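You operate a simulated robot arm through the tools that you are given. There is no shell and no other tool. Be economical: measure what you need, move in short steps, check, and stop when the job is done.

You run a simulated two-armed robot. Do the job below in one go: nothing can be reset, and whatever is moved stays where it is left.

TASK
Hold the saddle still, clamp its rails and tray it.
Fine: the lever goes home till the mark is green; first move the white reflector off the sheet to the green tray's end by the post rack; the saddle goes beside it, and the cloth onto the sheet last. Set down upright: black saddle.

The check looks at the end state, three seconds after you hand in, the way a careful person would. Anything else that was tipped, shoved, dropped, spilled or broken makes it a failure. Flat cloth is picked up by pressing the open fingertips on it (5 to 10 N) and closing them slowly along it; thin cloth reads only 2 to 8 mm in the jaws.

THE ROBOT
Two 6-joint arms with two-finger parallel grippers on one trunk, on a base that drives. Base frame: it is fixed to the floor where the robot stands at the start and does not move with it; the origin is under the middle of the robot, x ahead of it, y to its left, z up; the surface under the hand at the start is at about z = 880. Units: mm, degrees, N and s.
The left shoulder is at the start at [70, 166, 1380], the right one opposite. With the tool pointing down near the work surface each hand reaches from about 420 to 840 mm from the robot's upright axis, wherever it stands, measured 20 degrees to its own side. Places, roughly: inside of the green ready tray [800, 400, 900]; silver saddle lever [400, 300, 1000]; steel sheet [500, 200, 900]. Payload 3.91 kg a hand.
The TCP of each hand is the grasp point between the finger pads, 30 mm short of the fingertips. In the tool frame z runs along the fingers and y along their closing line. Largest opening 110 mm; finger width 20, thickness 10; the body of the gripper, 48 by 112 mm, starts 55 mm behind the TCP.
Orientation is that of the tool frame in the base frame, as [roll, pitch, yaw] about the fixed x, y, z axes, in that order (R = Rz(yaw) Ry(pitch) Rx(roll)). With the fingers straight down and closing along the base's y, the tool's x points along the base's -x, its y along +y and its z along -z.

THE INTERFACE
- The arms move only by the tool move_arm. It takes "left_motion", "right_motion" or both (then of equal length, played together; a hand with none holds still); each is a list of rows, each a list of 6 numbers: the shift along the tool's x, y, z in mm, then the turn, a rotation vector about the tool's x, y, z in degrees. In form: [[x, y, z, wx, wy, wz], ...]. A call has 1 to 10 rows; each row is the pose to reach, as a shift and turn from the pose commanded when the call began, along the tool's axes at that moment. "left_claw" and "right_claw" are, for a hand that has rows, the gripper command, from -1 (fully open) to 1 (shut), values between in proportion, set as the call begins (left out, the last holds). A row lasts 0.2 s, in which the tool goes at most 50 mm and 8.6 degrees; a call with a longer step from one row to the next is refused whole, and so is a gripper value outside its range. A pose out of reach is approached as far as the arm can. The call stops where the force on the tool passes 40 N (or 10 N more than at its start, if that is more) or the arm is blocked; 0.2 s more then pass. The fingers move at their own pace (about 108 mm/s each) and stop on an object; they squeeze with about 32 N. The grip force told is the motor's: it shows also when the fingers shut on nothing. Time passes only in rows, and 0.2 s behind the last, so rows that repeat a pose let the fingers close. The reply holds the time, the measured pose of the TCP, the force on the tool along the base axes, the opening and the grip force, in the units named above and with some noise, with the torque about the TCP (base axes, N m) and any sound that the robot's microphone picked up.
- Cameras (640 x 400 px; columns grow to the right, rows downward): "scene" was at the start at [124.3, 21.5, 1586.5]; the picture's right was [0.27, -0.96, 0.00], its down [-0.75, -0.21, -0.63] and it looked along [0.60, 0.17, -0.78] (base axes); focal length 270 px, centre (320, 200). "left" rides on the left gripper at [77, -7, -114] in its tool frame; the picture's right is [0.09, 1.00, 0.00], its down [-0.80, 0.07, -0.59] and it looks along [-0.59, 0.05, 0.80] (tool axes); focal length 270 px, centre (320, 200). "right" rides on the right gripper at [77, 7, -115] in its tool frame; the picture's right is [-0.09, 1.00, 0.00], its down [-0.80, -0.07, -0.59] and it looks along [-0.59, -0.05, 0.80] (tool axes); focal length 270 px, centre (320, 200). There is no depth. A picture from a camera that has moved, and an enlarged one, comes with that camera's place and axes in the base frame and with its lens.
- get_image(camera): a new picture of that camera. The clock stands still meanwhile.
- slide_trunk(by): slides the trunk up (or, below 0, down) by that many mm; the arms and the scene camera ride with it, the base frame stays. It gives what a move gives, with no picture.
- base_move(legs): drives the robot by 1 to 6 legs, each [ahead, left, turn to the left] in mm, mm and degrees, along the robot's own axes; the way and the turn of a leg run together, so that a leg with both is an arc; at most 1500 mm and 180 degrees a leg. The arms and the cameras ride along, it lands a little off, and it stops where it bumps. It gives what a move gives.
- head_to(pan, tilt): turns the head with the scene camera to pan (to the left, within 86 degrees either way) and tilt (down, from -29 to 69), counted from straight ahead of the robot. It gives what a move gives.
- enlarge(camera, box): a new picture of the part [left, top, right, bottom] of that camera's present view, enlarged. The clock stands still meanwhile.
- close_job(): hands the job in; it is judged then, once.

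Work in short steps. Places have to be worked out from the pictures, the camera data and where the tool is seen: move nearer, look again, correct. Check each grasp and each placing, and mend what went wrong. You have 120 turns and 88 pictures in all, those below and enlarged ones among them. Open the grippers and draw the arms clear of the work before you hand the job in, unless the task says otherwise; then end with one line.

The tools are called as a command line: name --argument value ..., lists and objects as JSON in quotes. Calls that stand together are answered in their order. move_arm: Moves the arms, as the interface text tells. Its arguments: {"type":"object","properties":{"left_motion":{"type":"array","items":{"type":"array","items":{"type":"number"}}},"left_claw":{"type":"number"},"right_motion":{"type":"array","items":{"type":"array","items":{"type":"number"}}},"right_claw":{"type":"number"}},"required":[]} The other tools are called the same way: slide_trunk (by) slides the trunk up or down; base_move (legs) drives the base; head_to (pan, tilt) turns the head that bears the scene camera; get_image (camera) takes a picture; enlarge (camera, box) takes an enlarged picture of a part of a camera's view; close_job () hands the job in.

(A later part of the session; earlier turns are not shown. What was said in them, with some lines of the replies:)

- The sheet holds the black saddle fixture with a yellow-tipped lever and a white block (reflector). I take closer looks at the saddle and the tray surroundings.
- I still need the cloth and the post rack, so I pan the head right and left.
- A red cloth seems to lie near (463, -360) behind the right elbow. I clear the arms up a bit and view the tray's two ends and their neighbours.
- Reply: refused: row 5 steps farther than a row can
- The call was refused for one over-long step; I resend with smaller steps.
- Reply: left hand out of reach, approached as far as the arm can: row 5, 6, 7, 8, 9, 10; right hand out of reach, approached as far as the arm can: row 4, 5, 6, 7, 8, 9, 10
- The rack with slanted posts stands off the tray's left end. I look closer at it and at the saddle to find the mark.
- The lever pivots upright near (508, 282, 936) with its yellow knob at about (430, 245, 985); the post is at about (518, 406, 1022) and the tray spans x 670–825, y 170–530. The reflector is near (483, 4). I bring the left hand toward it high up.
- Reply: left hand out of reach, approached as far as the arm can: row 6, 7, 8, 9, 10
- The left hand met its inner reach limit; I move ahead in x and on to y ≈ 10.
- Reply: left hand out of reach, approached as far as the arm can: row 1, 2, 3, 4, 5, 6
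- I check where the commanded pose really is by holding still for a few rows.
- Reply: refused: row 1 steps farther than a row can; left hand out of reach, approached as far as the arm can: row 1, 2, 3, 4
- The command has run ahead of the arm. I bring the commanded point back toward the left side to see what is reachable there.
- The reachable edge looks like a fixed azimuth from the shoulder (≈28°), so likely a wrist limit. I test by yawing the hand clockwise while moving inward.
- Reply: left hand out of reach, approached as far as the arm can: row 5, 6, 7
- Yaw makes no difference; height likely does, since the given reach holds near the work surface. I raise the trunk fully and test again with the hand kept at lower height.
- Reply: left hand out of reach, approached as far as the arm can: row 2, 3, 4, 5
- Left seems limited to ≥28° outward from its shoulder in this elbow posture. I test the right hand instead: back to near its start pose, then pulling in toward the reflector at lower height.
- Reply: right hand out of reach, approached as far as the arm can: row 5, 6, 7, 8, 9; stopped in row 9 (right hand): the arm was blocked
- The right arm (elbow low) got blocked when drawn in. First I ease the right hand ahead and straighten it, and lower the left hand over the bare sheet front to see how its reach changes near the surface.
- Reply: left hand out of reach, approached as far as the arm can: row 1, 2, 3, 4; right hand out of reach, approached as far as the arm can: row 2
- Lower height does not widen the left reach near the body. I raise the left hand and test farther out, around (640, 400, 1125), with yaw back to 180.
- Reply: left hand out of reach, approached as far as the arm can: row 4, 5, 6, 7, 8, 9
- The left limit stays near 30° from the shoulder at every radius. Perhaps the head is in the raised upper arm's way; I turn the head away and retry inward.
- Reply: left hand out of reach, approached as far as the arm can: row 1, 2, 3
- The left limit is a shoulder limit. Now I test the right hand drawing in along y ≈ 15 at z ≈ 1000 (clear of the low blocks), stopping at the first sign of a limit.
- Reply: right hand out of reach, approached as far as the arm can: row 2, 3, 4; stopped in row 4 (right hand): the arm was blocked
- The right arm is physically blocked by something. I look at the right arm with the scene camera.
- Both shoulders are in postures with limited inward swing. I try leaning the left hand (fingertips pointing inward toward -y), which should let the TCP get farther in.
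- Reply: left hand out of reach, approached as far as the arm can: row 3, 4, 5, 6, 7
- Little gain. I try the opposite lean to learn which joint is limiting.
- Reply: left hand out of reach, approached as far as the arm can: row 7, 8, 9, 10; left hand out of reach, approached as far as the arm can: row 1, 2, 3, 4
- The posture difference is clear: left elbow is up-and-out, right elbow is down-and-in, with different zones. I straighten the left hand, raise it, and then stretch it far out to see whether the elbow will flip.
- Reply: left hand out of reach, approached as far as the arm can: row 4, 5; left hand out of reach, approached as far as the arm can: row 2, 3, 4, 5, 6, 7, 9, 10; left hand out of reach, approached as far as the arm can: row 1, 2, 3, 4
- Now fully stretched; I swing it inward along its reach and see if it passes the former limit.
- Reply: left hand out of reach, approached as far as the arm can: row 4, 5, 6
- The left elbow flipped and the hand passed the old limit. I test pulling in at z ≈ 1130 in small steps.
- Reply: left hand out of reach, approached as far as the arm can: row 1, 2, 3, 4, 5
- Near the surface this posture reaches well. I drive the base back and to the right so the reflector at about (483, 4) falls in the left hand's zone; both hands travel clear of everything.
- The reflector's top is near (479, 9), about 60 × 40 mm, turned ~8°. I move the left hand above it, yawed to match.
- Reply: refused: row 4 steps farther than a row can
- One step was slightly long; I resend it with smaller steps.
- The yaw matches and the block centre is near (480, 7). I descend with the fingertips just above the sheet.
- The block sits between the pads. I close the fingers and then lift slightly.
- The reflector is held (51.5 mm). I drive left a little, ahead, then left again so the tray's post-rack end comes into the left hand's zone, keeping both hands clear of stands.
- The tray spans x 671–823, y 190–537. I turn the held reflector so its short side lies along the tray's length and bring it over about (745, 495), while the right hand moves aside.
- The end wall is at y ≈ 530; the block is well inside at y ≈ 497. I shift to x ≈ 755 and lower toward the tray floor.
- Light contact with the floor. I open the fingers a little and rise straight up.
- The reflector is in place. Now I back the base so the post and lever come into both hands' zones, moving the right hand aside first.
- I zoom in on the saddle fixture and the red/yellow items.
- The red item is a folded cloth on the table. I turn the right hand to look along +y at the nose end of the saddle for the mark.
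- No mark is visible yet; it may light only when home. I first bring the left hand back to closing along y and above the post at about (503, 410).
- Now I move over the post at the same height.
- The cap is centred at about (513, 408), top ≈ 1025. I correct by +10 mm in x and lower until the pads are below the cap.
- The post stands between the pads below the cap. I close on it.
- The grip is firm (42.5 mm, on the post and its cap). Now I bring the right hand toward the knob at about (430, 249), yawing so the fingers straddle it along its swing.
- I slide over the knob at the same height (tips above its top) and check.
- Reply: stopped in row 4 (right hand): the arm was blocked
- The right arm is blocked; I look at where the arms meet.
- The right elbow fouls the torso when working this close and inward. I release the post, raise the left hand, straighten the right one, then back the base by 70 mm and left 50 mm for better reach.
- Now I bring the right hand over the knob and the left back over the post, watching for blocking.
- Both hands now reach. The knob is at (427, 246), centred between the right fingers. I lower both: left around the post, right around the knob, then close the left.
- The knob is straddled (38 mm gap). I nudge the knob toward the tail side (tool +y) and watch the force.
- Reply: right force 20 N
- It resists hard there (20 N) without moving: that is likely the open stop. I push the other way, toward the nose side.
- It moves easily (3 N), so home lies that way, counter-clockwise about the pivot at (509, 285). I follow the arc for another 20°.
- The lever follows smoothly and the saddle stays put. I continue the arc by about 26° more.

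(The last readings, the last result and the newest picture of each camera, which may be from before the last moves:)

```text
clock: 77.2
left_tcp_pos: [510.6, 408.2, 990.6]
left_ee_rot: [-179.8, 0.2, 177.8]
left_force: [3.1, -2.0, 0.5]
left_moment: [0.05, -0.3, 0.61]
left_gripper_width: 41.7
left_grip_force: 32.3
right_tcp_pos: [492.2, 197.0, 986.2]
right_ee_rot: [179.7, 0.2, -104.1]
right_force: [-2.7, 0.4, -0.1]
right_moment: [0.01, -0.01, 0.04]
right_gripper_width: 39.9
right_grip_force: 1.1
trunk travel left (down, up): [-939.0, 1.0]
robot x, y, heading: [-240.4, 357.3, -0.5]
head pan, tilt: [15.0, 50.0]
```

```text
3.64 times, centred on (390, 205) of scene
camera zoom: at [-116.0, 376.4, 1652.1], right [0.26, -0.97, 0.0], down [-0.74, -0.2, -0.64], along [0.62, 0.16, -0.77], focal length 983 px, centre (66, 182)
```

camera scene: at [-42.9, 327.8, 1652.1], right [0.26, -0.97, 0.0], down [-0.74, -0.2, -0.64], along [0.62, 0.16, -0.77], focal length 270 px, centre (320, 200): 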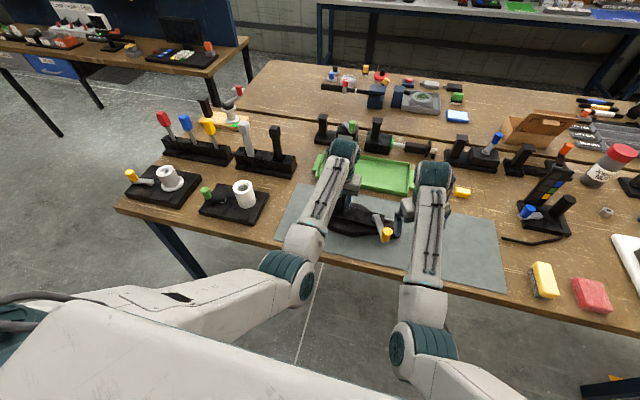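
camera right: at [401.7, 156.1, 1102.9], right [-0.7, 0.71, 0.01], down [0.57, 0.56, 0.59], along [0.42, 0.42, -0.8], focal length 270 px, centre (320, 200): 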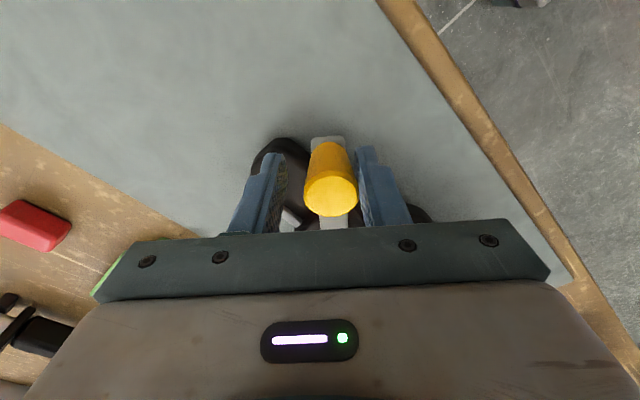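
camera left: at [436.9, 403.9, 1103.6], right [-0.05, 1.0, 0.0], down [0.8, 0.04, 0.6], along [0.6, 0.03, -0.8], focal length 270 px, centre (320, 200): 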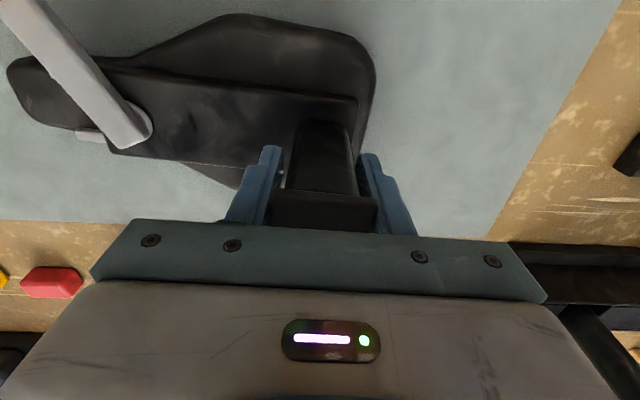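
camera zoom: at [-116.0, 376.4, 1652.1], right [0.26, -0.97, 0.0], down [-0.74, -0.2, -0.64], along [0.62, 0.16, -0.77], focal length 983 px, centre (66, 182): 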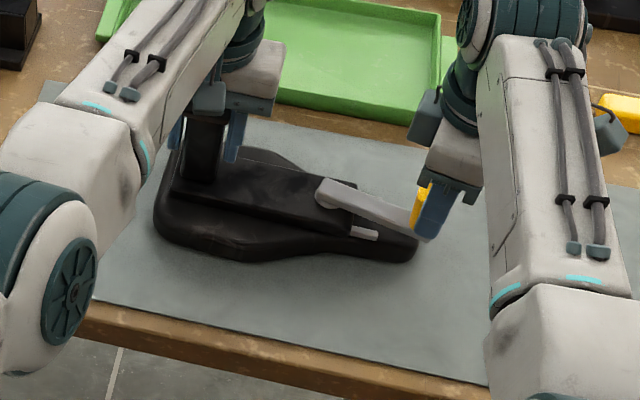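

No mark yet; force still small. I continue past the nose axis.

move_arm --right_motion '[[-0.5, -7, 0, 0, 0, -4], [-1.2, -13.5, 0, 0, 0, -9], [-1.9, -20.3, 0, 0, 0, -13], [-4, -26.5, 0, 0, 0, -17], [-6.5, -33, 0, 0, 0, -21.5], [-9.8, -39.4, 0, 0, 0, -26]]'

enlarge --camera "scene" --box '[310, 150, 470, 260]'

```text
clock: 78.7
left_tcp_pos: [511.4, 408.4, 990.7]
left_ee_rot: [-179.8, 0.2, 177.8]
left_force: [2.5, 0.4, 1.2]
left_moment: [-0.08, 0.02, 0.62]
left_gripper_width: 41.7
left_grip_force: 32.2
right_tcp_pos: [533.6, 197.8, 986.8]
right_ee_rot: [179.9, 0.3, -78.1]
right_force: [-0.8, -0.9, -1.0]
right_moment: [0.0, -0.02, 0.03]
right_gripper_width: 39.3
right_grip_force: 1.0
trunk travel left (down, up): [-939.0, 1.0]
robot x, y, heading: [-244.5, 360.3, -0.4]
head pan, tilt: [15.0, 50.0]
```

```text
3.64 times, centred on (390, 205) of scene
camera zoom: at [-116.0, 376.8, 1652.1], right [0.26, -0.97, 0.0], down [-0.74, -0.2, -0.64], along [0.62, 0.16, -0.77], focal length 983 px, centre (66, 182)
```

zoom: 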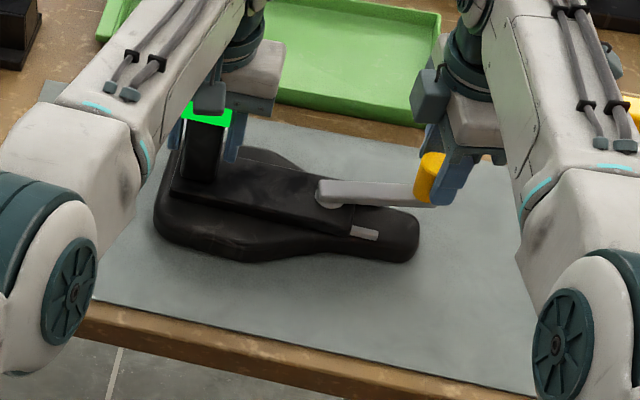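

The post's cap has turned green: that is the mark. I nudge a few degrees more to see whether it is at its stop.

move_arm --right_motion '[[-0.5, -3, 0, 0, 0, -2], [-1, -6, 0, 0, 0, -4], [-1, -6, 0, 0, 0, -4]]'

enlarge --camera "scene" --box '[310, 150, 470, 260]'

```text
clock: 79.5
left_tcp_pos: [510.5, 409.3, 990.3]
left_ee_rot: [-179.9, 0.3, 178.0]
left_force: [3.5, 3.5, -0.2]
left_moment: [-0.12, 0.08, 1.41]
left_gripper_width: 41.7
left_grip_force: 32.2
right_tcp_pos: [537.3, 199.5, 987.3]
right_ee_rot: [179.7, 0.3, -74.2]
right_force: [-7.0, -2.0, -2.7]
right_moment: [0.05, -0.07, 0.03]
right_gripper_width: 42.3
right_grip_force: 3.6
trunk travel left (down, up): [-939.0, 1.0]
robot x, y, heading: [-246.3, 359.1, -0.2]
head pan, tilt: [15.0, 50.0]
```

```text
3.64 times, centred on (390, 205) of scene
camera zoom: at [-116.3, 376.8, 1652.1], right [0.26, -0.97, 0.0], down [-0.74, -0.2, -0.64], along [0.62, 0.16, -0.77], focal length 983 px, centre (66, 182)
```

zoom: 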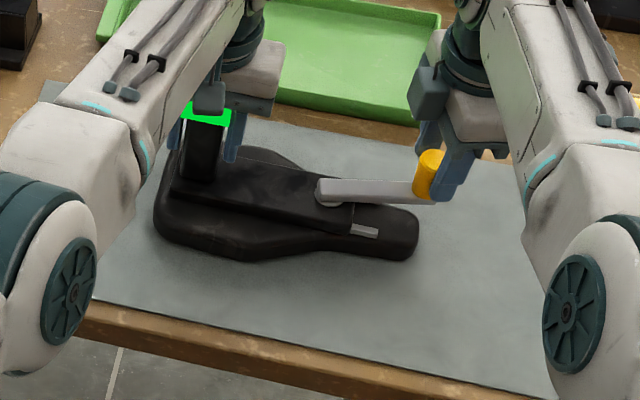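

It is at the stop with the mark green. I back the right hand off, open it, and lift it clear.

move_arm --right_claw -0.3 --right_motion '[[0, 4, 0, 0, 0, 0], [0, 4, 0, 0, 0, 0], [0, 4, -25, 0, 0, 0], [0, 4, -50, 0, 0, 0], [25, 4, -55, 0, 0, 0], [60, 4, -55, 0, 0, 0], [95, 4, -55, 0, 0, 0]]'

move_arm --left_motion '[[0, 0, -4, 0, 0, 0], [0, 0, -8, 0, 0, 0], [0, 0, -12, 0, 0, 0], [0, 0, -16, 0, 0, 0], [0, 0, -20, 0, 0, 0]]'

get_image --camera "scene"

get_image --camera "left"

```text
clock: 81.0
left_tcp_pos: [510.5, 410.3, 990.8]
left_ee_rot: [-179.7, 0.1, 177.8]
left_force: [1.8, 1.3, 1.3]
left_moment: [-0.11, 0.31, 0.26]
left_gripper_width: 41.7
left_grip_force: 31.7
right_tcp_pos: [561.0, 106.0, 1041.5]
right_ee_rot: [179.7, 0.2, -74.1]
right_force: [-0.4, 0.4, 0.1]
right_moment: [-0.04, 0.01, -0.02]
right_gripper_width: 71.5
right_grip_force: 0.1
trunk travel left (down, up): [-939.0, 1.0]
robot x, y, heading: [-241.8, 354.5, -0.2]
head pan, tilt: [15.0, 50.0]
```

```text
clock: 82.2
left_tcp_pos: [510.9, 409.8, 1008.5]
left_ee_rot: [-179.8, 0.3, 177.8]
left_force: [0.1, -0.2, -7.2]
left_moment: [0.47, 0.0, 0.03]
left_gripper_width: 41.7
left_grip_force: 32.0
right_tcp_pos: [562.3, 104.9, 1039.9]
right_ee_rot: [179.7, 0.3, -74.1]
right_force: [0.1, 0.1, 0.2]
right_moment: [0.02, 0.01, 0.0]
right_gripper_width: 71.4
right_grip_force: 0.1
trunk travel left (down, up): [-939.0, 1.0]
robot x, y, heading: [-246.3, 356.9, -0.2]
head pan, tilt: [15.0, 50.0]
```

```text
29 pictures are left
camera scene: at [-114.8, 376.7, 1652.0], right [0.26, -0.97, 0.0], down [-0.74, -0.2, -0.64], along [0.62, 0.16, -0.77], focal length 270 px, centre (320, 200)
```

scene: 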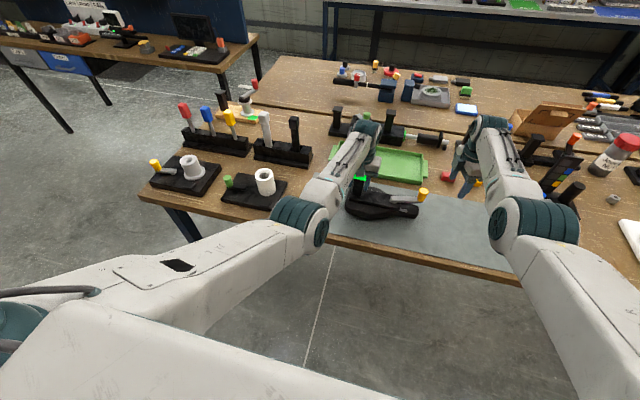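

```text
28 pictures are left
camera left: at [434.5, 407.3, 1124.1], right [-0.05, 1.0, 0.0], down [0.8, 0.04, 0.6], along [0.6, 0.03, -0.8], focal length 270 px, centre (320, 200)
```

left: 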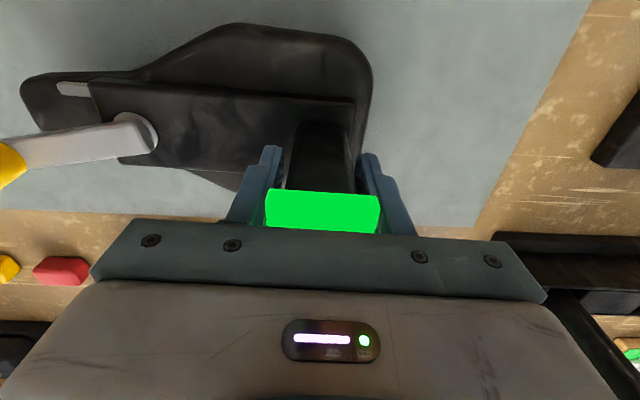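

The saddle lifts level (7.2 N, 0.73 kg) with the mark green. I raise it further and draw the right hand back before driving ahead toward the tray.

move_arm --left_motion '[[0, 0, -10, 0, 0, 0], [0, 0, -20, 0, 0, 0], [0, 0, -30, 0, 0, 0], [0, 0, -40, 0, 0, 0], [0, 0, -48, 0, 0, 0], [0, 0, -48, 0, 0, 0]]' --right_motion '[[5, 19, 0, 0, 0, 0], [10, 38, 0, 0, 0, 0], [15, 57, 0, 0, 0, 0], [20, 76, 0, 0, 0, 0], [25, 95, 0, 0, 0, 0], [30, 113, 0, 0, 0, 0]]'

get_image --camera "left"

```text
clock: 83.7
left_tcp_pos: [510.4, 410.1, 1057.6]
left_ee_rot: [-179.7, 0.2, 177.8]
left_force: [0.3, 0.2, -7.1]
left_moment: [0.47, 0.04, 0.0]
left_gripper_width: 41.8
left_grip_force: 32.2
right_tcp_pos: [459.2, 45.8, 1041.8]
right_ee_rot: [179.7, 0.4, -74.3]
right_force: [0.2, 0.7, 0.7]
right_moment: [0.02, -0.02, -0.01]
right_gripper_width: 71.3
right_grip_force: 0.0
trunk travel left (down, up): [-939.0, 1.0]
robot x, y, heading: [-241.3, 354.8, -0.4]
head pan, tilt: [15.0, 50.0]
```

```text
27 pictures are left
camera left: at [433.5, 407.4, 1172.2], right [-0.05, 1.0, 0.0], down [0.8, 0.04, 0.6], along [0.6, 0.03, -0.8], focal length 270 px, centre (320, 200)
```

left: 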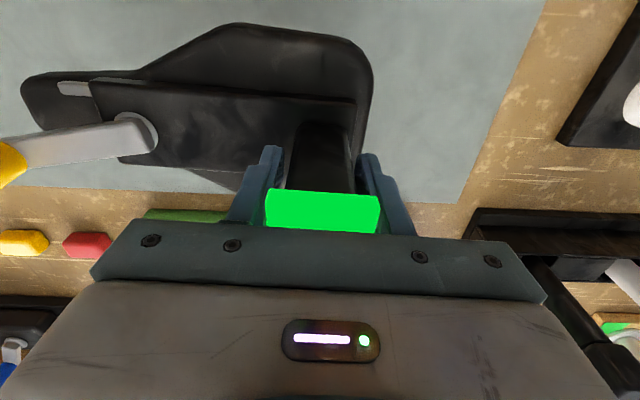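

Level and steady. I drive ahead about 238 mm to bring it over the tray.

base_move --legs '[[120, 5, 0], [118, 5, 0]]'

get_image --camera "scene"

get_image --camera "left"

```text
clock: 85.7
left_tcp_pos: [746.7, 418.9, 1059.9]
left_ee_rot: [-179.8, 0.3, 177.8]
left_force: [0.3, -1.1, -6.1]
left_moment: [0.52, 0.03, -0.01]
left_gripper_width: 41.9
left_grip_force: 31.9
right_tcp_pos: [696.9, 56.2, 1043.5]
right_ee_rot: [179.9, 0.4, -74.1]
right_force: [-0.7, -0.3, 0.3]
right_moment: [-0.01, -0.04, -0.03]
right_gripper_width: 71.5
right_grip_force: 0.1
trunk travel left (down, up): [-939.0, 1.0]
robot x, y, heading: [-8.2, 362.7, 0.2]
head pan, tilt: [15.0, 50.0]
```

```text
26 pictures are left
camera scene: at [119.7, 386.3, 1652.3], right [0.26, -0.97, 0.0], down [-0.74, -0.2, -0.64], along [0.62, 0.17, -0.77], focal length 270 px, centre (320, 200)
```

scene: 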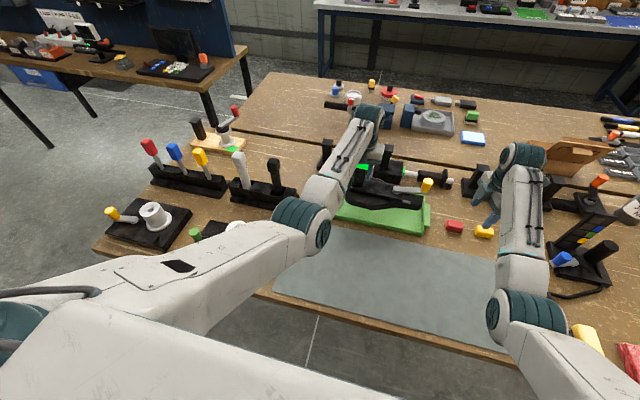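

```text
25 pictures are left
camera left: at [669.5, 417.6, 1173.3], right [-0.05, 1.0, 0.0], down [0.8, 0.04, 0.6], along [0.6, 0.03, -0.8], focal length 270 px, centre (320, 200)
```

left: 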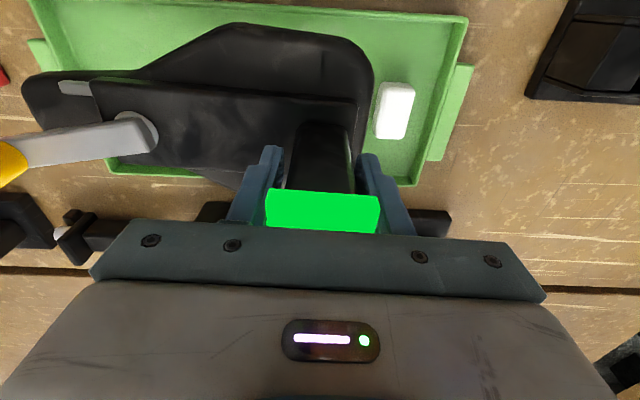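

The saddle needs to go about 15 mm further in x (post to ≈ (762, 419)) to sit centred between the walls with ~20 mm gap to the reflector. I shift it and lower to just above the floor.

move_arm --left_motion '[[-7, 0, 0, 0, 0, 0], [-15, 0, 0, 0, 0, 0], [-15, 0, 12, 0, 0, 0], [-15, 0, 24, 0, 0, 0], [-15, 0, 34, 0, 0, 0]]'

get_image --camera "left"

enlarge --camera "scene" --box '[310, 130, 470, 250]'

```text
clock: 86.9
left_tcp_pos: [762.4, 419.5, 1023.6]
left_ee_rot: [-179.7, 0.2, 177.8]
left_force: [0.0, -0.1, -6.8]
left_moment: [0.48, 0.05, 0.01]
left_gripper_width: 41.7
left_grip_force: 32.0
right_tcp_pos: [697.7, 56.0, 1042.9]
right_ee_rot: [179.8, 0.4, -74.1]
right_force: [0.5, 0.0, 0.3]
right_moment: [0.01, 0.04, -0.01]
right_gripper_width: 71.5
right_grip_force: 0.1
trunk travel left (down, up): [-939.0, 1.0]
robot x, y, heading: [-3.4, 363.5, -0.2]
head pan, tilt: [15.0, 50.0]
```

```text
24 pictures are left
camera left: at [686.1, 417.0, 1138.4], right [-0.05, 1.0, 0.0], down [0.8, 0.04, 0.6], along [0.6, 0.03, -0.8], focal length 270 px, centre (320, 200)
```

left: 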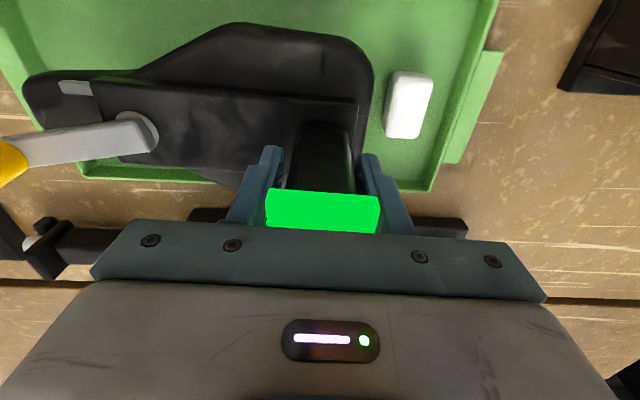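

```text
3.33 times, centred on (390, 190) of scene
camera zoom: at [121.9, 386.3, 1652.1], right [0.26, -0.97, 0.0], down [-0.74, -0.2, -0.64], along [0.62, 0.17, -0.77], focal length 901 px, centre (87, 233)
```

zoom: 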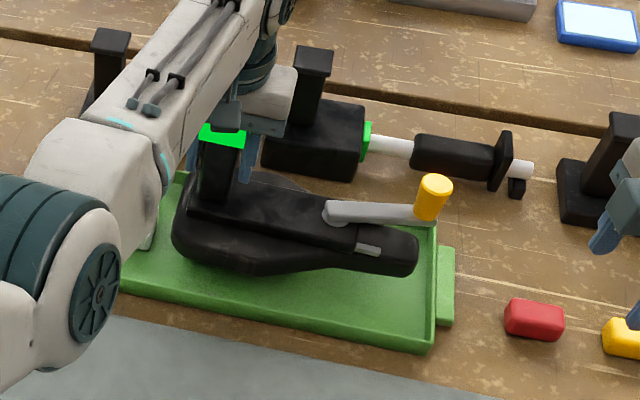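

The saddle is nearly centred; I shift by −3 mm in x and +3 mm in y and lower slowly until it touches.

move_arm --left_motion '[[3, 3, 0, 0, 0, 0], [3, 3, 10, 0, 0, 0], [3, 3, 19, 0, 0, 0], [3, 3, 25, 0, 0, 0], [3, 3, 28, 0, 0, 0], [3, 3, 30, 0, 0, 0]]'

get_image --camera "left"

```text
clock: 88.3
left_tcp_pos: [760.2, 422.6, 993.6]
left_ee_rot: [-179.7, 0.3, 177.8]
left_force: [-1.3, 1.6, -0.8]
left_moment: [-0.68, -0.06, -0.04]
left_gripper_width: 41.4
left_grip_force: 31.8
right_tcp_pos: [697.7, 57.2, 1042.5]
right_ee_rot: [179.9, 0.3, -74.1]
right_force: [0.1, 0.1, 0.8]
right_moment: [0.03, -0.02, -0.03]
right_gripper_width: 71.3
right_grip_force: 0.0
trunk travel left (down, up): [-939.0, 1.0]
robot x, y, heading: [-6.5, 364.1, 0.2]
head pan, tilt: [15.0, 50.0]
```

```text
22 pictures are left
camera left: at [683.4, 420.2, 1109.1], right [-0.05, 1.0, -0.01], down [0.8, 0.04, 0.6], along [0.6, 0.03, -0.8], focal length 270 px, centre (320, 200)
```

left: 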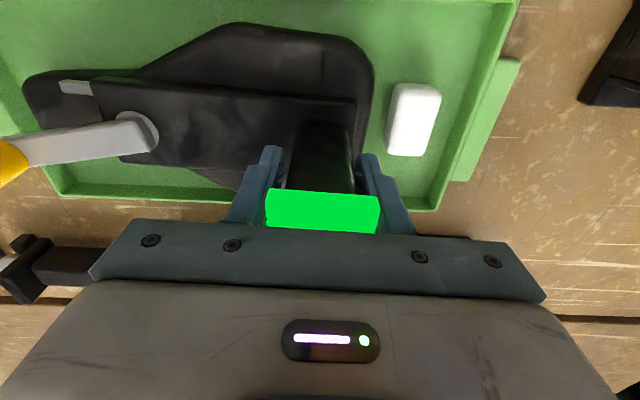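

The weight has been taken by the tray floor, with the saddle inside the walls. I open the left hand and rise straight up.

move_arm --left_claw -1 --left_motion '[[0, 0, 0, 0, 0, 0], [0, 0, 0, 0, 0, 0], [0, 0, 0, 0, 0, 0], [0, 0, -30, 0, 0, 0], [0, 0, -60, 0, 0, 0], [0, 0, -95, 0, 0, 0]]'

get_image --camera "left"

```text
clock: 89.7
left_tcp_pos: [759.3, 421.6, 1086.8]
left_ee_rot: [-179.7, 0.2, 177.8]
left_force: [0.1, -0.7, -0.3]
left_moment: [0.0, -0.01, 0.02]
left_gripper_width: 109.9
left_grip_force: 0.0
right_tcp_pos: [697.1, 57.1, 1041.9]
right_ee_rot: [179.8, 0.3, -74.0]
right_force: [-0.6, -0.1, 0.0]
right_moment: [0.0, 0.03, 0.01]
right_gripper_width: 71.7
right_grip_force: 0.1
trunk travel left (down, up): [-939.0, 1.0]
robot x, y, heading: [-3.0, 364.6, -0.1]
head pan, tilt: [15.0, 50.0]
```

```text
21 pictures are left
camera left: at [682.1, 419.7, 1202.9], right [-0.05, 1.0, 0.0], down [0.8, 0.04, 0.6], along [0.6, 0.03, -0.8], focal length 270 px, centre (320, 200)
```

left: 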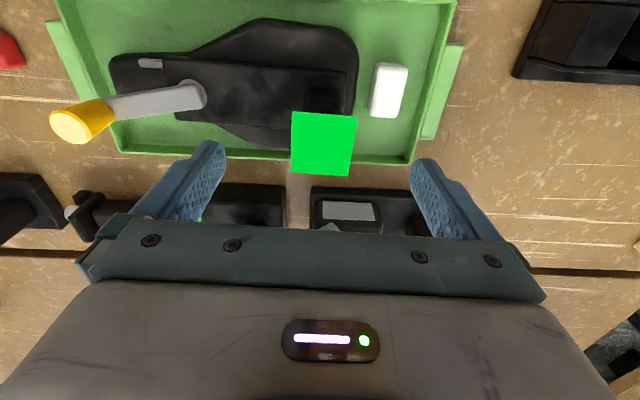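

Saddle sits upright in the tray, mark green, with the reflector beside it. Next is the cloth near (429, −339). I turn the right hand back to yaw ≈ 168° and bring it inward before driving.

move_arm --right_claw -1 --right_motion '[[-10, 1, 0, 0, 0, 8.4], [-20, 2, 0, 0, 0, 16.8], [-30, 3, 0, 0, 0, 25.2], [-40, 4, 0, 0, 0, 33.6], [-50, 5, 0, 0, 0, 42], [-60, 6, 0, 0, 0, 50.4], [-70, 7, 0, 0, 0, 58.8], [-80, 8, 0, 0, 0, 67.2], [-90, 9, 0, 0, 0, 75.6], [-100, 10, 0, 0, 0, 84]]'

move_arm --right_motion '[[0, 0, 0, 0, 0, 8.4], [0, 0, 0, 0, 0, 16.8], [0, 0, 0, 0, 0, 25.2], [0, 0, 0, 0, 0, 33.5]]'

base_move --legs '[[-216, 0, 0], [0, -300, 0], [0, -253, 0]]'

get_image --camera "right"

get_image --camera "scene"

```text
clock: 91.9
left_tcp_pos: [758.8, 423.0, 1088.6]
left_ee_rot: [-179.8, 0.2, 177.8]
left_force: [-0.1, 0.3, -0.7]
left_moment: [-0.03, 0.03, -0.01]
left_gripper_width: 110.3
left_grip_force: 0.1
right_tcp_pos: [660.4, 150.3, 1043.2]
right_ee_rot: [179.8, -0.2, -158.3]
right_force: [-0.3, 0.4, -0.1]
right_moment: [-0.03, 0.01, 0.0]
right_gripper_width: 109.9
right_grip_force: 0.0
trunk travel left (down, up): [-939.0, 1.0]
robot x, y, heading: [-4.3, 365.0, -0.0]
head pan, tilt: [15.0, 50.0]
```

```text
clock: 92.9
left_tcp_pos: [759.5, 422.1, 1087.3]
left_ee_rot: [-179.8, 0.2, 177.8]
left_force: [-0.7, 0.1, -0.3]
left_moment: [-0.06, -0.01, 0.02]
left_gripper_width: 109.9
left_grip_force: 0.1
right_tcp_pos: [661.5, 150.0, 1043.1]
right_ee_rot: [179.9, -0.3, 168.2]
right_force: [0.8, -0.9, -0.3]
right_moment: [0.01, -0.02, -0.01]
right_gripper_width: 109.9
right_grip_force: 0.0
trunk travel left (down, up): [-939.0, 1.0]
robot x, y, heading: [-7.4, 367.3, -0.1]
head pan, tilt: [15.0, 50.0]
```

```text
clock: 97.7
left_tcp_pos: [542.4, -125.7, 1087.5]
left_ee_rot: [-179.7, 0.2, 177.7]
left_force: [-0.3, 0.4, 1.0]
left_moment: [-0.04, 0.0, -0.04]
left_gripper_width: 109.9
left_grip_force: 0.0
right_tcp_pos: [442.9, -398.2, 1043.3]
right_ee_rot: [179.9, -0.2, 168.3]
right_force: [0.0, -0.4, 0.4]
right_moment: [-0.01, -0.02, 0.0]
right_gripper_width: 110.0
right_grip_force: 0.0
trunk travel left (down, up): [-939.0, 1.0]
robot x, y, heading: [-224.0, -184.8, -0.3]
head pan, tilt: [15.0, 50.0]
```

```text
20 pictures are left
camera right: at [369.5, -375.9, 1158.8], right [0.29, 0.96, 0.0], down [0.77, -0.23, 0.59], along [0.57, -0.17, -0.81], focal length 270 px, centre (320, 200)
```

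right: 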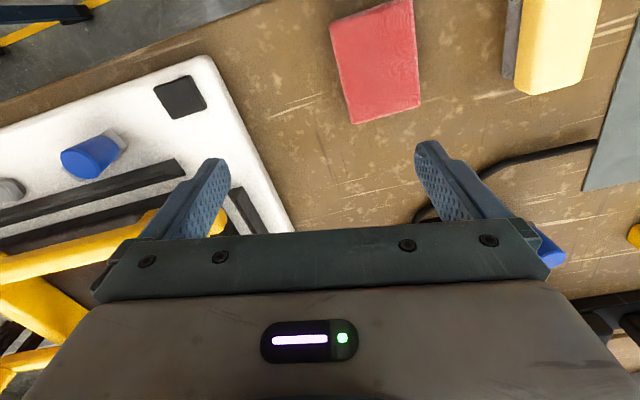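

```text
19 pictures are left
camera scene: at [-96.1, -159.7, 1652.1], right [0.26, -0.97, 0.0], down [-0.74, -0.2, -0.64], along [0.62, 0.16, -0.77], focal length 270 px, centre (320, 200)
```

scene: 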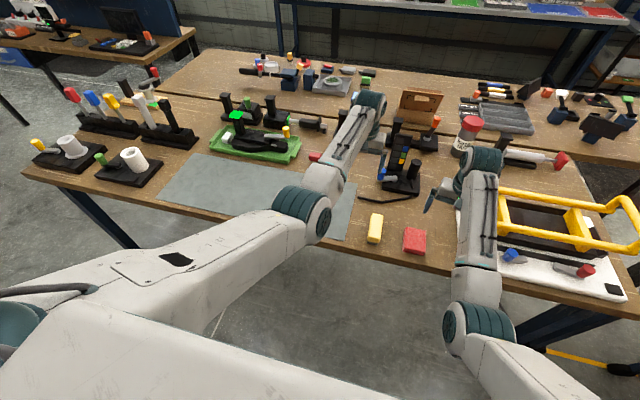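

The cloth is at about (430, −341), 86 × 65 mm, nearly square to the axes. I move the right hand over it and lower to check.

move_arm --right_motion '[[8, 18, 0, 0, 0, -4], [16, 36, 20, 0, 0, -8], [24, 53, 40, 0, 0, -8], [24, 53, 70, 0, 0, -8], [24, 53, 90, 0, 0, -8], [24, 53, 90, 0, 0, -8]]'

get_image --camera "right"

```text
clock: 99.1
left_tcp_pos: [542.5, -126.9, 1088.4]
left_ee_rot: [-179.8, 0.2, 177.8]
left_force: [0.2, 0.7, 0.0]
left_moment: [0.02, 0.05, 0.03]
left_gripper_width: 109.9
left_grip_force: 0.0
right_tcp_pos: [430.1, -342.2, 953.9]
right_ee_rot: [179.8, -0.3, 176.3]
right_force: [0.5, -0.5, -0.4]
right_moment: [0.01, 0.04, 0.0]
right_gripper_width: 110.0
right_grip_force: 0.1
trunk travel left (down, up): [-939.0, 1.0]
robot x, y, heading: [-221.4, -187.0, 0.2]
head pan, tilt: [15.0, 50.0]
```

```text
18 pictures are left
camera right: at [353.7, -331.4, 1069.2], right [0.15, 0.99, 0.0], down [0.8, -0.12, 0.59], along [0.58, -0.09, -0.81], focal length 270 px, centre (320, 200)
```

right: 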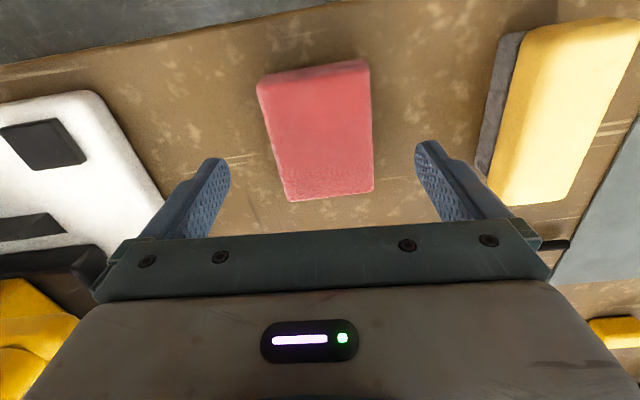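

The cloth is centred between the fingers. I lower to fingertips just above the table and close in stages.

move_arm --right_motion '[[4, 0, 20, 0, 0, -2], [4, 0, 34, 0, 0, -2], [4, 0, 39, 0, 0, -2], [4, 0, 39, 0, 0, -2]]'

move_arm --right_claw 0 --right_motion '[[0, 0, 0, 0, 0, 0], [0, 0, 0, 0, 0, 0], [0, 0, 0, 0, 0, 0]]'

get_image --camera "right"

```text
clock: 100.1
left_tcp_pos: [541.6, -127.8, 1088.4]
left_ee_rot: [-179.9, 0.2, 177.8]
left_force: [-0.7, 0.1, -0.5]
left_moment: [-0.02, -0.01, 0.01]
left_gripper_width: 110.0
left_grip_force: 0.0
right_tcp_pos: [425.9, -343.5, 913.3]
right_ee_rot: [180.0, -0.3, 178.3]
right_force: [0.8, 0.0, -0.2]
right_moment: [-0.03, 0.0, 0.02]
right_gripper_width: 110.1
right_grip_force: 0.0
trunk travel left (down, up): [-939.0, 1.0]
robot x, y, heading: [-221.8, -183.2, -0.2]
head pan, tilt: [15.0, 50.0]
```

```text
clock: 100.9
left_tcp_pos: [541.7, -126.8, 1088.1]
left_ee_rot: [-179.8, 0.2, 177.8]
left_force: [-0.1, -0.1, 0.0]
left_moment: [0.0, 0.0, 0.03]
left_gripper_width: 109.8
left_grip_force: 0.0
right_tcp_pos: [424.7, -342.2, 913.4]
right_ee_rot: [179.8, -0.3, 178.3]
right_force: [0.2, 0.5, 0.2]
right_moment: [0.05, -0.01, 0.0]
right_gripper_width: 67.2
right_grip_force: 31.5
trunk travel left (down, up): [-939.0, 1.0]
robot x, y, heading: [-221.1, -183.0, -0.2]
head pan, tilt: [15.0, 50.0]
```

```text
17 pictures are left
camera right: at [349.1, -333.5, 1029.8], right [0.12, 0.99, 0.0], down [0.8, -0.1, 0.59], along [0.59, -0.07, -0.81], focal length 270 px, centre (320, 200)
```

right: 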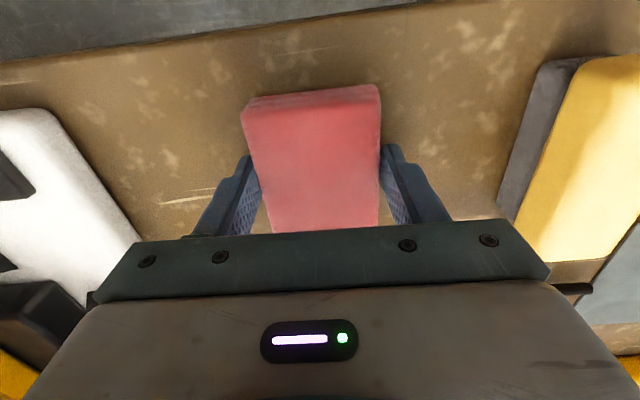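

The folded cloth is held (67 mm, firm). I lift it and drive left and a little ahead to the sheet's middle.

move_arm --right_claw 1 --right_motion '[[0, 0, -15, 0, 0, 0], [0, 0, -40, 0, 0, 0], [0, 0, -70, 0, 0, 0], [0, 0, -95, 0, 0, 0]]'

base_move --legs '[[0, 260, 0], [0, 260, 0], [76, 0, 0]]'

get_image --camera "right"

get_image --camera "scene"

```text
clock: 101.9
left_tcp_pos: [541.2, -127.7, 1088.2]
left_ee_rot: [-179.8, 0.2, 177.7]
left_force: [-0.5, -0.3, -1.4]
left_moment: [-0.04, -0.02, 0.02]
left_gripper_width: 110.0
left_grip_force: 0.0
right_tcp_pos: [426.7, -342.0, 1010.7]
right_ee_rot: [179.7, -0.2, 178.2]
right_force: [0.9, 0.2, -0.8]
right_moment: [0.0, -0.02, -0.01]
right_gripper_width: 67.3
right_grip_force: 32.2
trunk travel left (down, up): [-939.0, 1.0]
robot x, y, heading: [-221.3, -182.3, -0.2]
head pan, tilt: [15.0, 50.0]
```

```text
clock: 105.8
left_tcp_pos: [608.9, 396.4, 1094.3]
left_ee_rot: [-179.8, 0.7, 178.0]
left_force: [-1.4, 0.2, 0.5]
left_moment: [0.01, -0.05, 0.04]
left_gripper_width: 109.9
left_grip_force: 0.1
right_tcp_pos: [495.3, 181.4, 1013.8]
right_ee_rot: [179.7, 0.1, 178.6]
right_force: [-1.0, 0.1, -0.2]
right_moment: [-0.02, -0.08, -0.04]
right_gripper_width: 67.1
right_grip_force: 32.1
trunk travel left (down, up): [-939.0, 1.0]
robot x, y, heading: [-147.3, 339.0, 0.2]
head pan, tilt: [15.0, 50.0]
```

```text
16 pictures are left
camera right: at [418.4, 190.3, 1129.6], right [0.11, 0.99, 0.01], down [0.8, -0.09, 0.6], along [0.59, -0.06, -0.8], focal length 270 px, centre (320, 200)
```

right: 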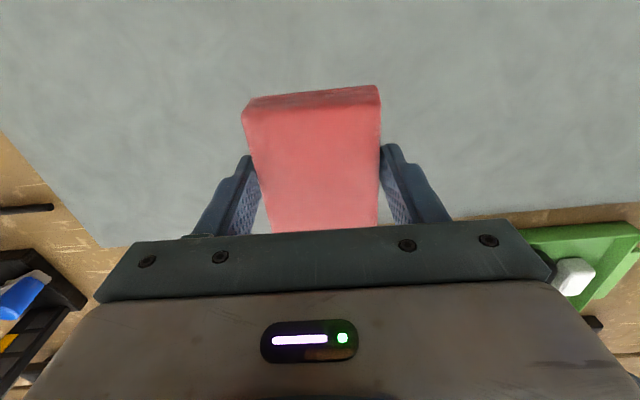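

```text
15 pictures are left
camera scene: at [-32.3, 358.3, 1653.2], right [0.26, -0.97, 0.0], down [-0.74, -0.2, -0.65], along [0.63, 0.17, -0.76], focal length 270 px, centre (320, 200)
```

scene: 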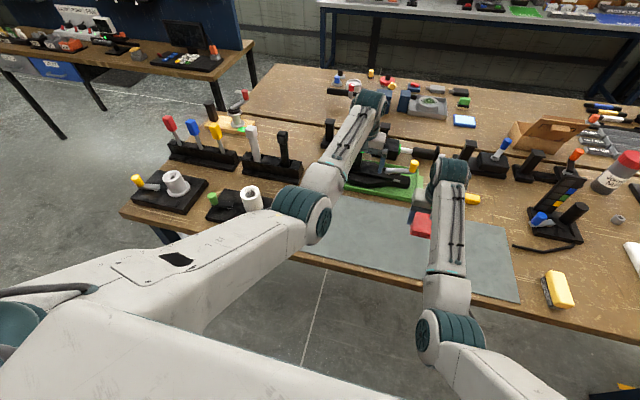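

The cloth hangs over the open sheet at (495, 181). I lower it onto the sheet.

move_arm --right_motion '[[0, 0, 40, 0, 0, 0], [0, 0, 75, 0, 0, 0], [0, 0, 90, 0, 0, 0], [0, 0, 94, 0, 0, 0], [0, 0, 97, 0, 0, 0], [0, 0, 97, 0, 0, 0]]'

```text
clock: 107.2
left_tcp_pos: [614.9, 398.2, 1089.0]
left_ee_rot: [-179.8, 0.3, 178.0]
left_force: [-0.3, 0.6, 0.3]
left_moment: [0.04, 0.0, 0.02]
left_gripper_width: 110.1
left_grip_force: 0.0
right_tcp_pos: [502.5, 184.0, 918.0]
right_ee_rot: [179.8, 0.2, 178.5]
right_force: [8.9, -2.1, 29.9]
right_moment: [-0.3, 0.51, 0.09]
right_gripper_width: 66.8
right_grip_force: 32.4
trunk travel left (down, up): [-939.0, 1.0]
robot x, y, heading: [-147.2, 336.0, 0.2]
head pan, tilt: [15.0, 50.0]
```

It is pressing at 30 N, so I ease up 4 mm, then open and rise.

move_arm --right_motion '[[0, 0, -2, 0, 0, 0], [0, 0, -4, 0, 0, 0], [0, 0, -4, 0, 0, 0]]'

move_arm --right_claw -0.7 --right_motion '[[0, 0, 0, 0, 0, 0], [0, 0, 0, 0, 0, 0], [0, 0, -20, 0, 0, 0], [0, 0, -60, 0, 0, 0], [0, 0, -100, 0, 0, 0]]'

get_image --camera "right"

```text
clock: 108.0
left_tcp_pos: [617.1, 398.5, 1089.4]
left_ee_rot: [-179.8, 0.4, 178.0]
left_force: [-0.3, 0.7, 0.0]
left_moment: [0.02, -0.05, 0.05]
left_gripper_width: 109.8
left_grip_force: 0.0
right_tcp_pos: [501.4, 183.7, 916.4]
right_ee_rot: [179.8, -0.3, 178.6]
right_force: [7.0, 1.3, 15.1]
right_moment: [-0.06, -0.82, 0.07]
right_gripper_width: 66.8
right_grip_force: 31.9
trunk travel left (down, up): [-939.0, 1.0]
robot x, y, heading: [-141.7, 340.5, 0.1]
head pan, tilt: [15.0, 50.0]
```

```text
clock: 109.2
left_tcp_pos: [616.5, 398.1, 1088.3]
left_ee_rot: [-179.9, 0.2, 178.0]
left_force: [0.4, 0.1, -0.3]
left_moment: [0.01, 0.0, 0.03]
left_gripper_width: 110.1
left_grip_force: 0.1
right_tcp_pos: [501.8, 183.3, 1016.8]
right_ee_rot: [179.9, -0.3, 178.6]
right_force: [0.2, -0.5, -0.3]
right_moment: [0.0, -0.02, 0.01]
right_gripper_width: 93.5
right_grip_force: 0.1
trunk travel left (down, up): [-939.0, 1.0]
robot x, y, heading: [-144.8, 338.2, 0.3]
head pan, tilt: [15.0, 50.0]
```

```text
14 pictures are left
camera right: at [426.5, 191.9, 1132.8], right [0.11, 0.99, 0.0], down [0.8, -0.09, 0.59], along [0.59, -0.06, -0.81], focal length 270 px, centre (320, 200)
```

right: 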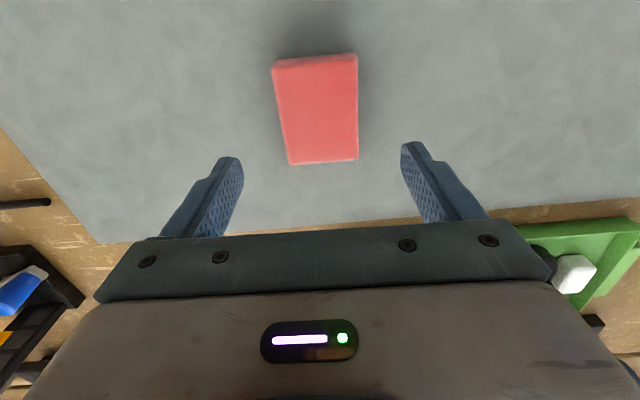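

The cloth lies flat on the sheet. I back the base off to clear the arms, then take a final look.

base_move --legs '[[-330, 0, 0]]'

head_to --pan 0 --tilt 35

get_image --camera "scene"

enlarge --camera "scene" --box '[220, 140, 420, 265]'

```text
clock: 111.4
left_tcp_pos: [289.2, 396.5, 1086.0]
left_ee_rot: [-179.8, 0.1, 177.7]
left_force: [0.5, -0.6, -0.4]
left_moment: [-0.01, 0.05, -0.04]
left_gripper_width: 110.0
left_grip_force: 0.0
right_tcp_pos: [174.3, 181.4, 1015.8]
right_ee_rot: [179.7, -0.4, 178.5]
right_force: [0.9, -0.2, 0.4]
right_moment: [0.0, -0.03, 0.01]
right_gripper_width: 93.5
right_grip_force: 0.0
trunk travel left (down, up): [-939.0, 1.0]
robot x, y, heading: [-478.0, 335.6, 0.1]
head pan, tilt: [15.0, 50.0]
```

```text
clock: 112.2
left_tcp_pos: [286.3, 395.4, 1089.1]
left_ee_rot: [-179.7, 0.4, 177.8]
left_force: [-0.2, 0.2, 0.3]
left_moment: [0.0, 0.02, 0.0]
left_gripper_width: 110.3
left_grip_force: 0.0
right_tcp_pos: [172.3, 181.5, 1017.8]
right_ee_rot: [179.7, -0.4, 178.5]
right_force: [-0.5, -0.1, -0.4]
right_moment: [-0.01, 0.03, 0.01]
right_gripper_width: 93.6
right_grip_force: 0.0
trunk travel left (down, up): [-939.0, 1.0]
robot x, y, heading: [-477.9, 337.2, 0.0]
head pan, tilt: [0.0, 35.0]
```

```text
13 pictures are left
camera scene: at [-337.3, 339.4, 1673.8], right [0.0, -1.0, 0.0], down [-0.57, 0.0, -0.82], along [0.82, 0.0, -0.57], focal length 270 px, centre (320, 200)
```

scene: 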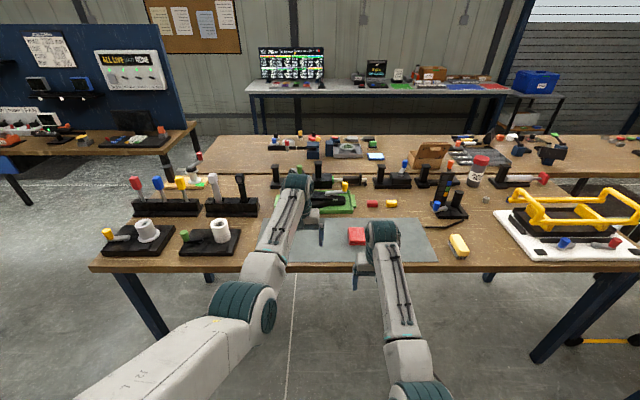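

```text
3.20 times, centred on (320, 202) of scene
camera zoom: at [-337.3, 339.4, 1673.8], right [0.0, -1.0, 0.0], down [-0.57, 0.0, -0.82], along [0.82, 0.0, -0.57], focal length 865 px, centre (320, 192)
```

zoom: 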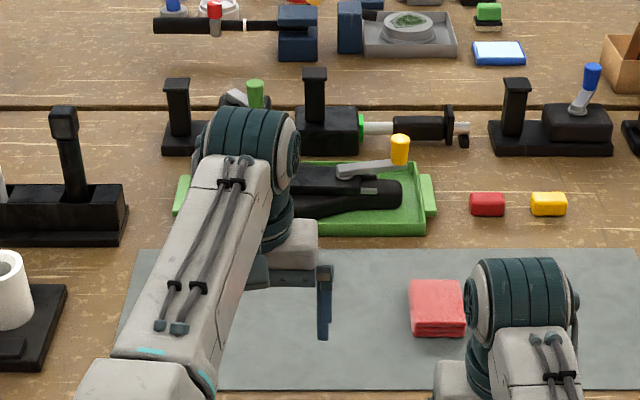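

The last views show the saddle upright in the tray, the cloth on the sheet and the stands undisturbed. The reflector and the green mark were last seen in place after the saddle was released. The hands are open and clear of the work, so I hand in.

close_job

```text
The job is handed in.
```

Job handed in: the lever is home with the mark green, the reflector is at the tray's post-rack end, the saddle stands upright beside it, and the cloth is on the sheet.
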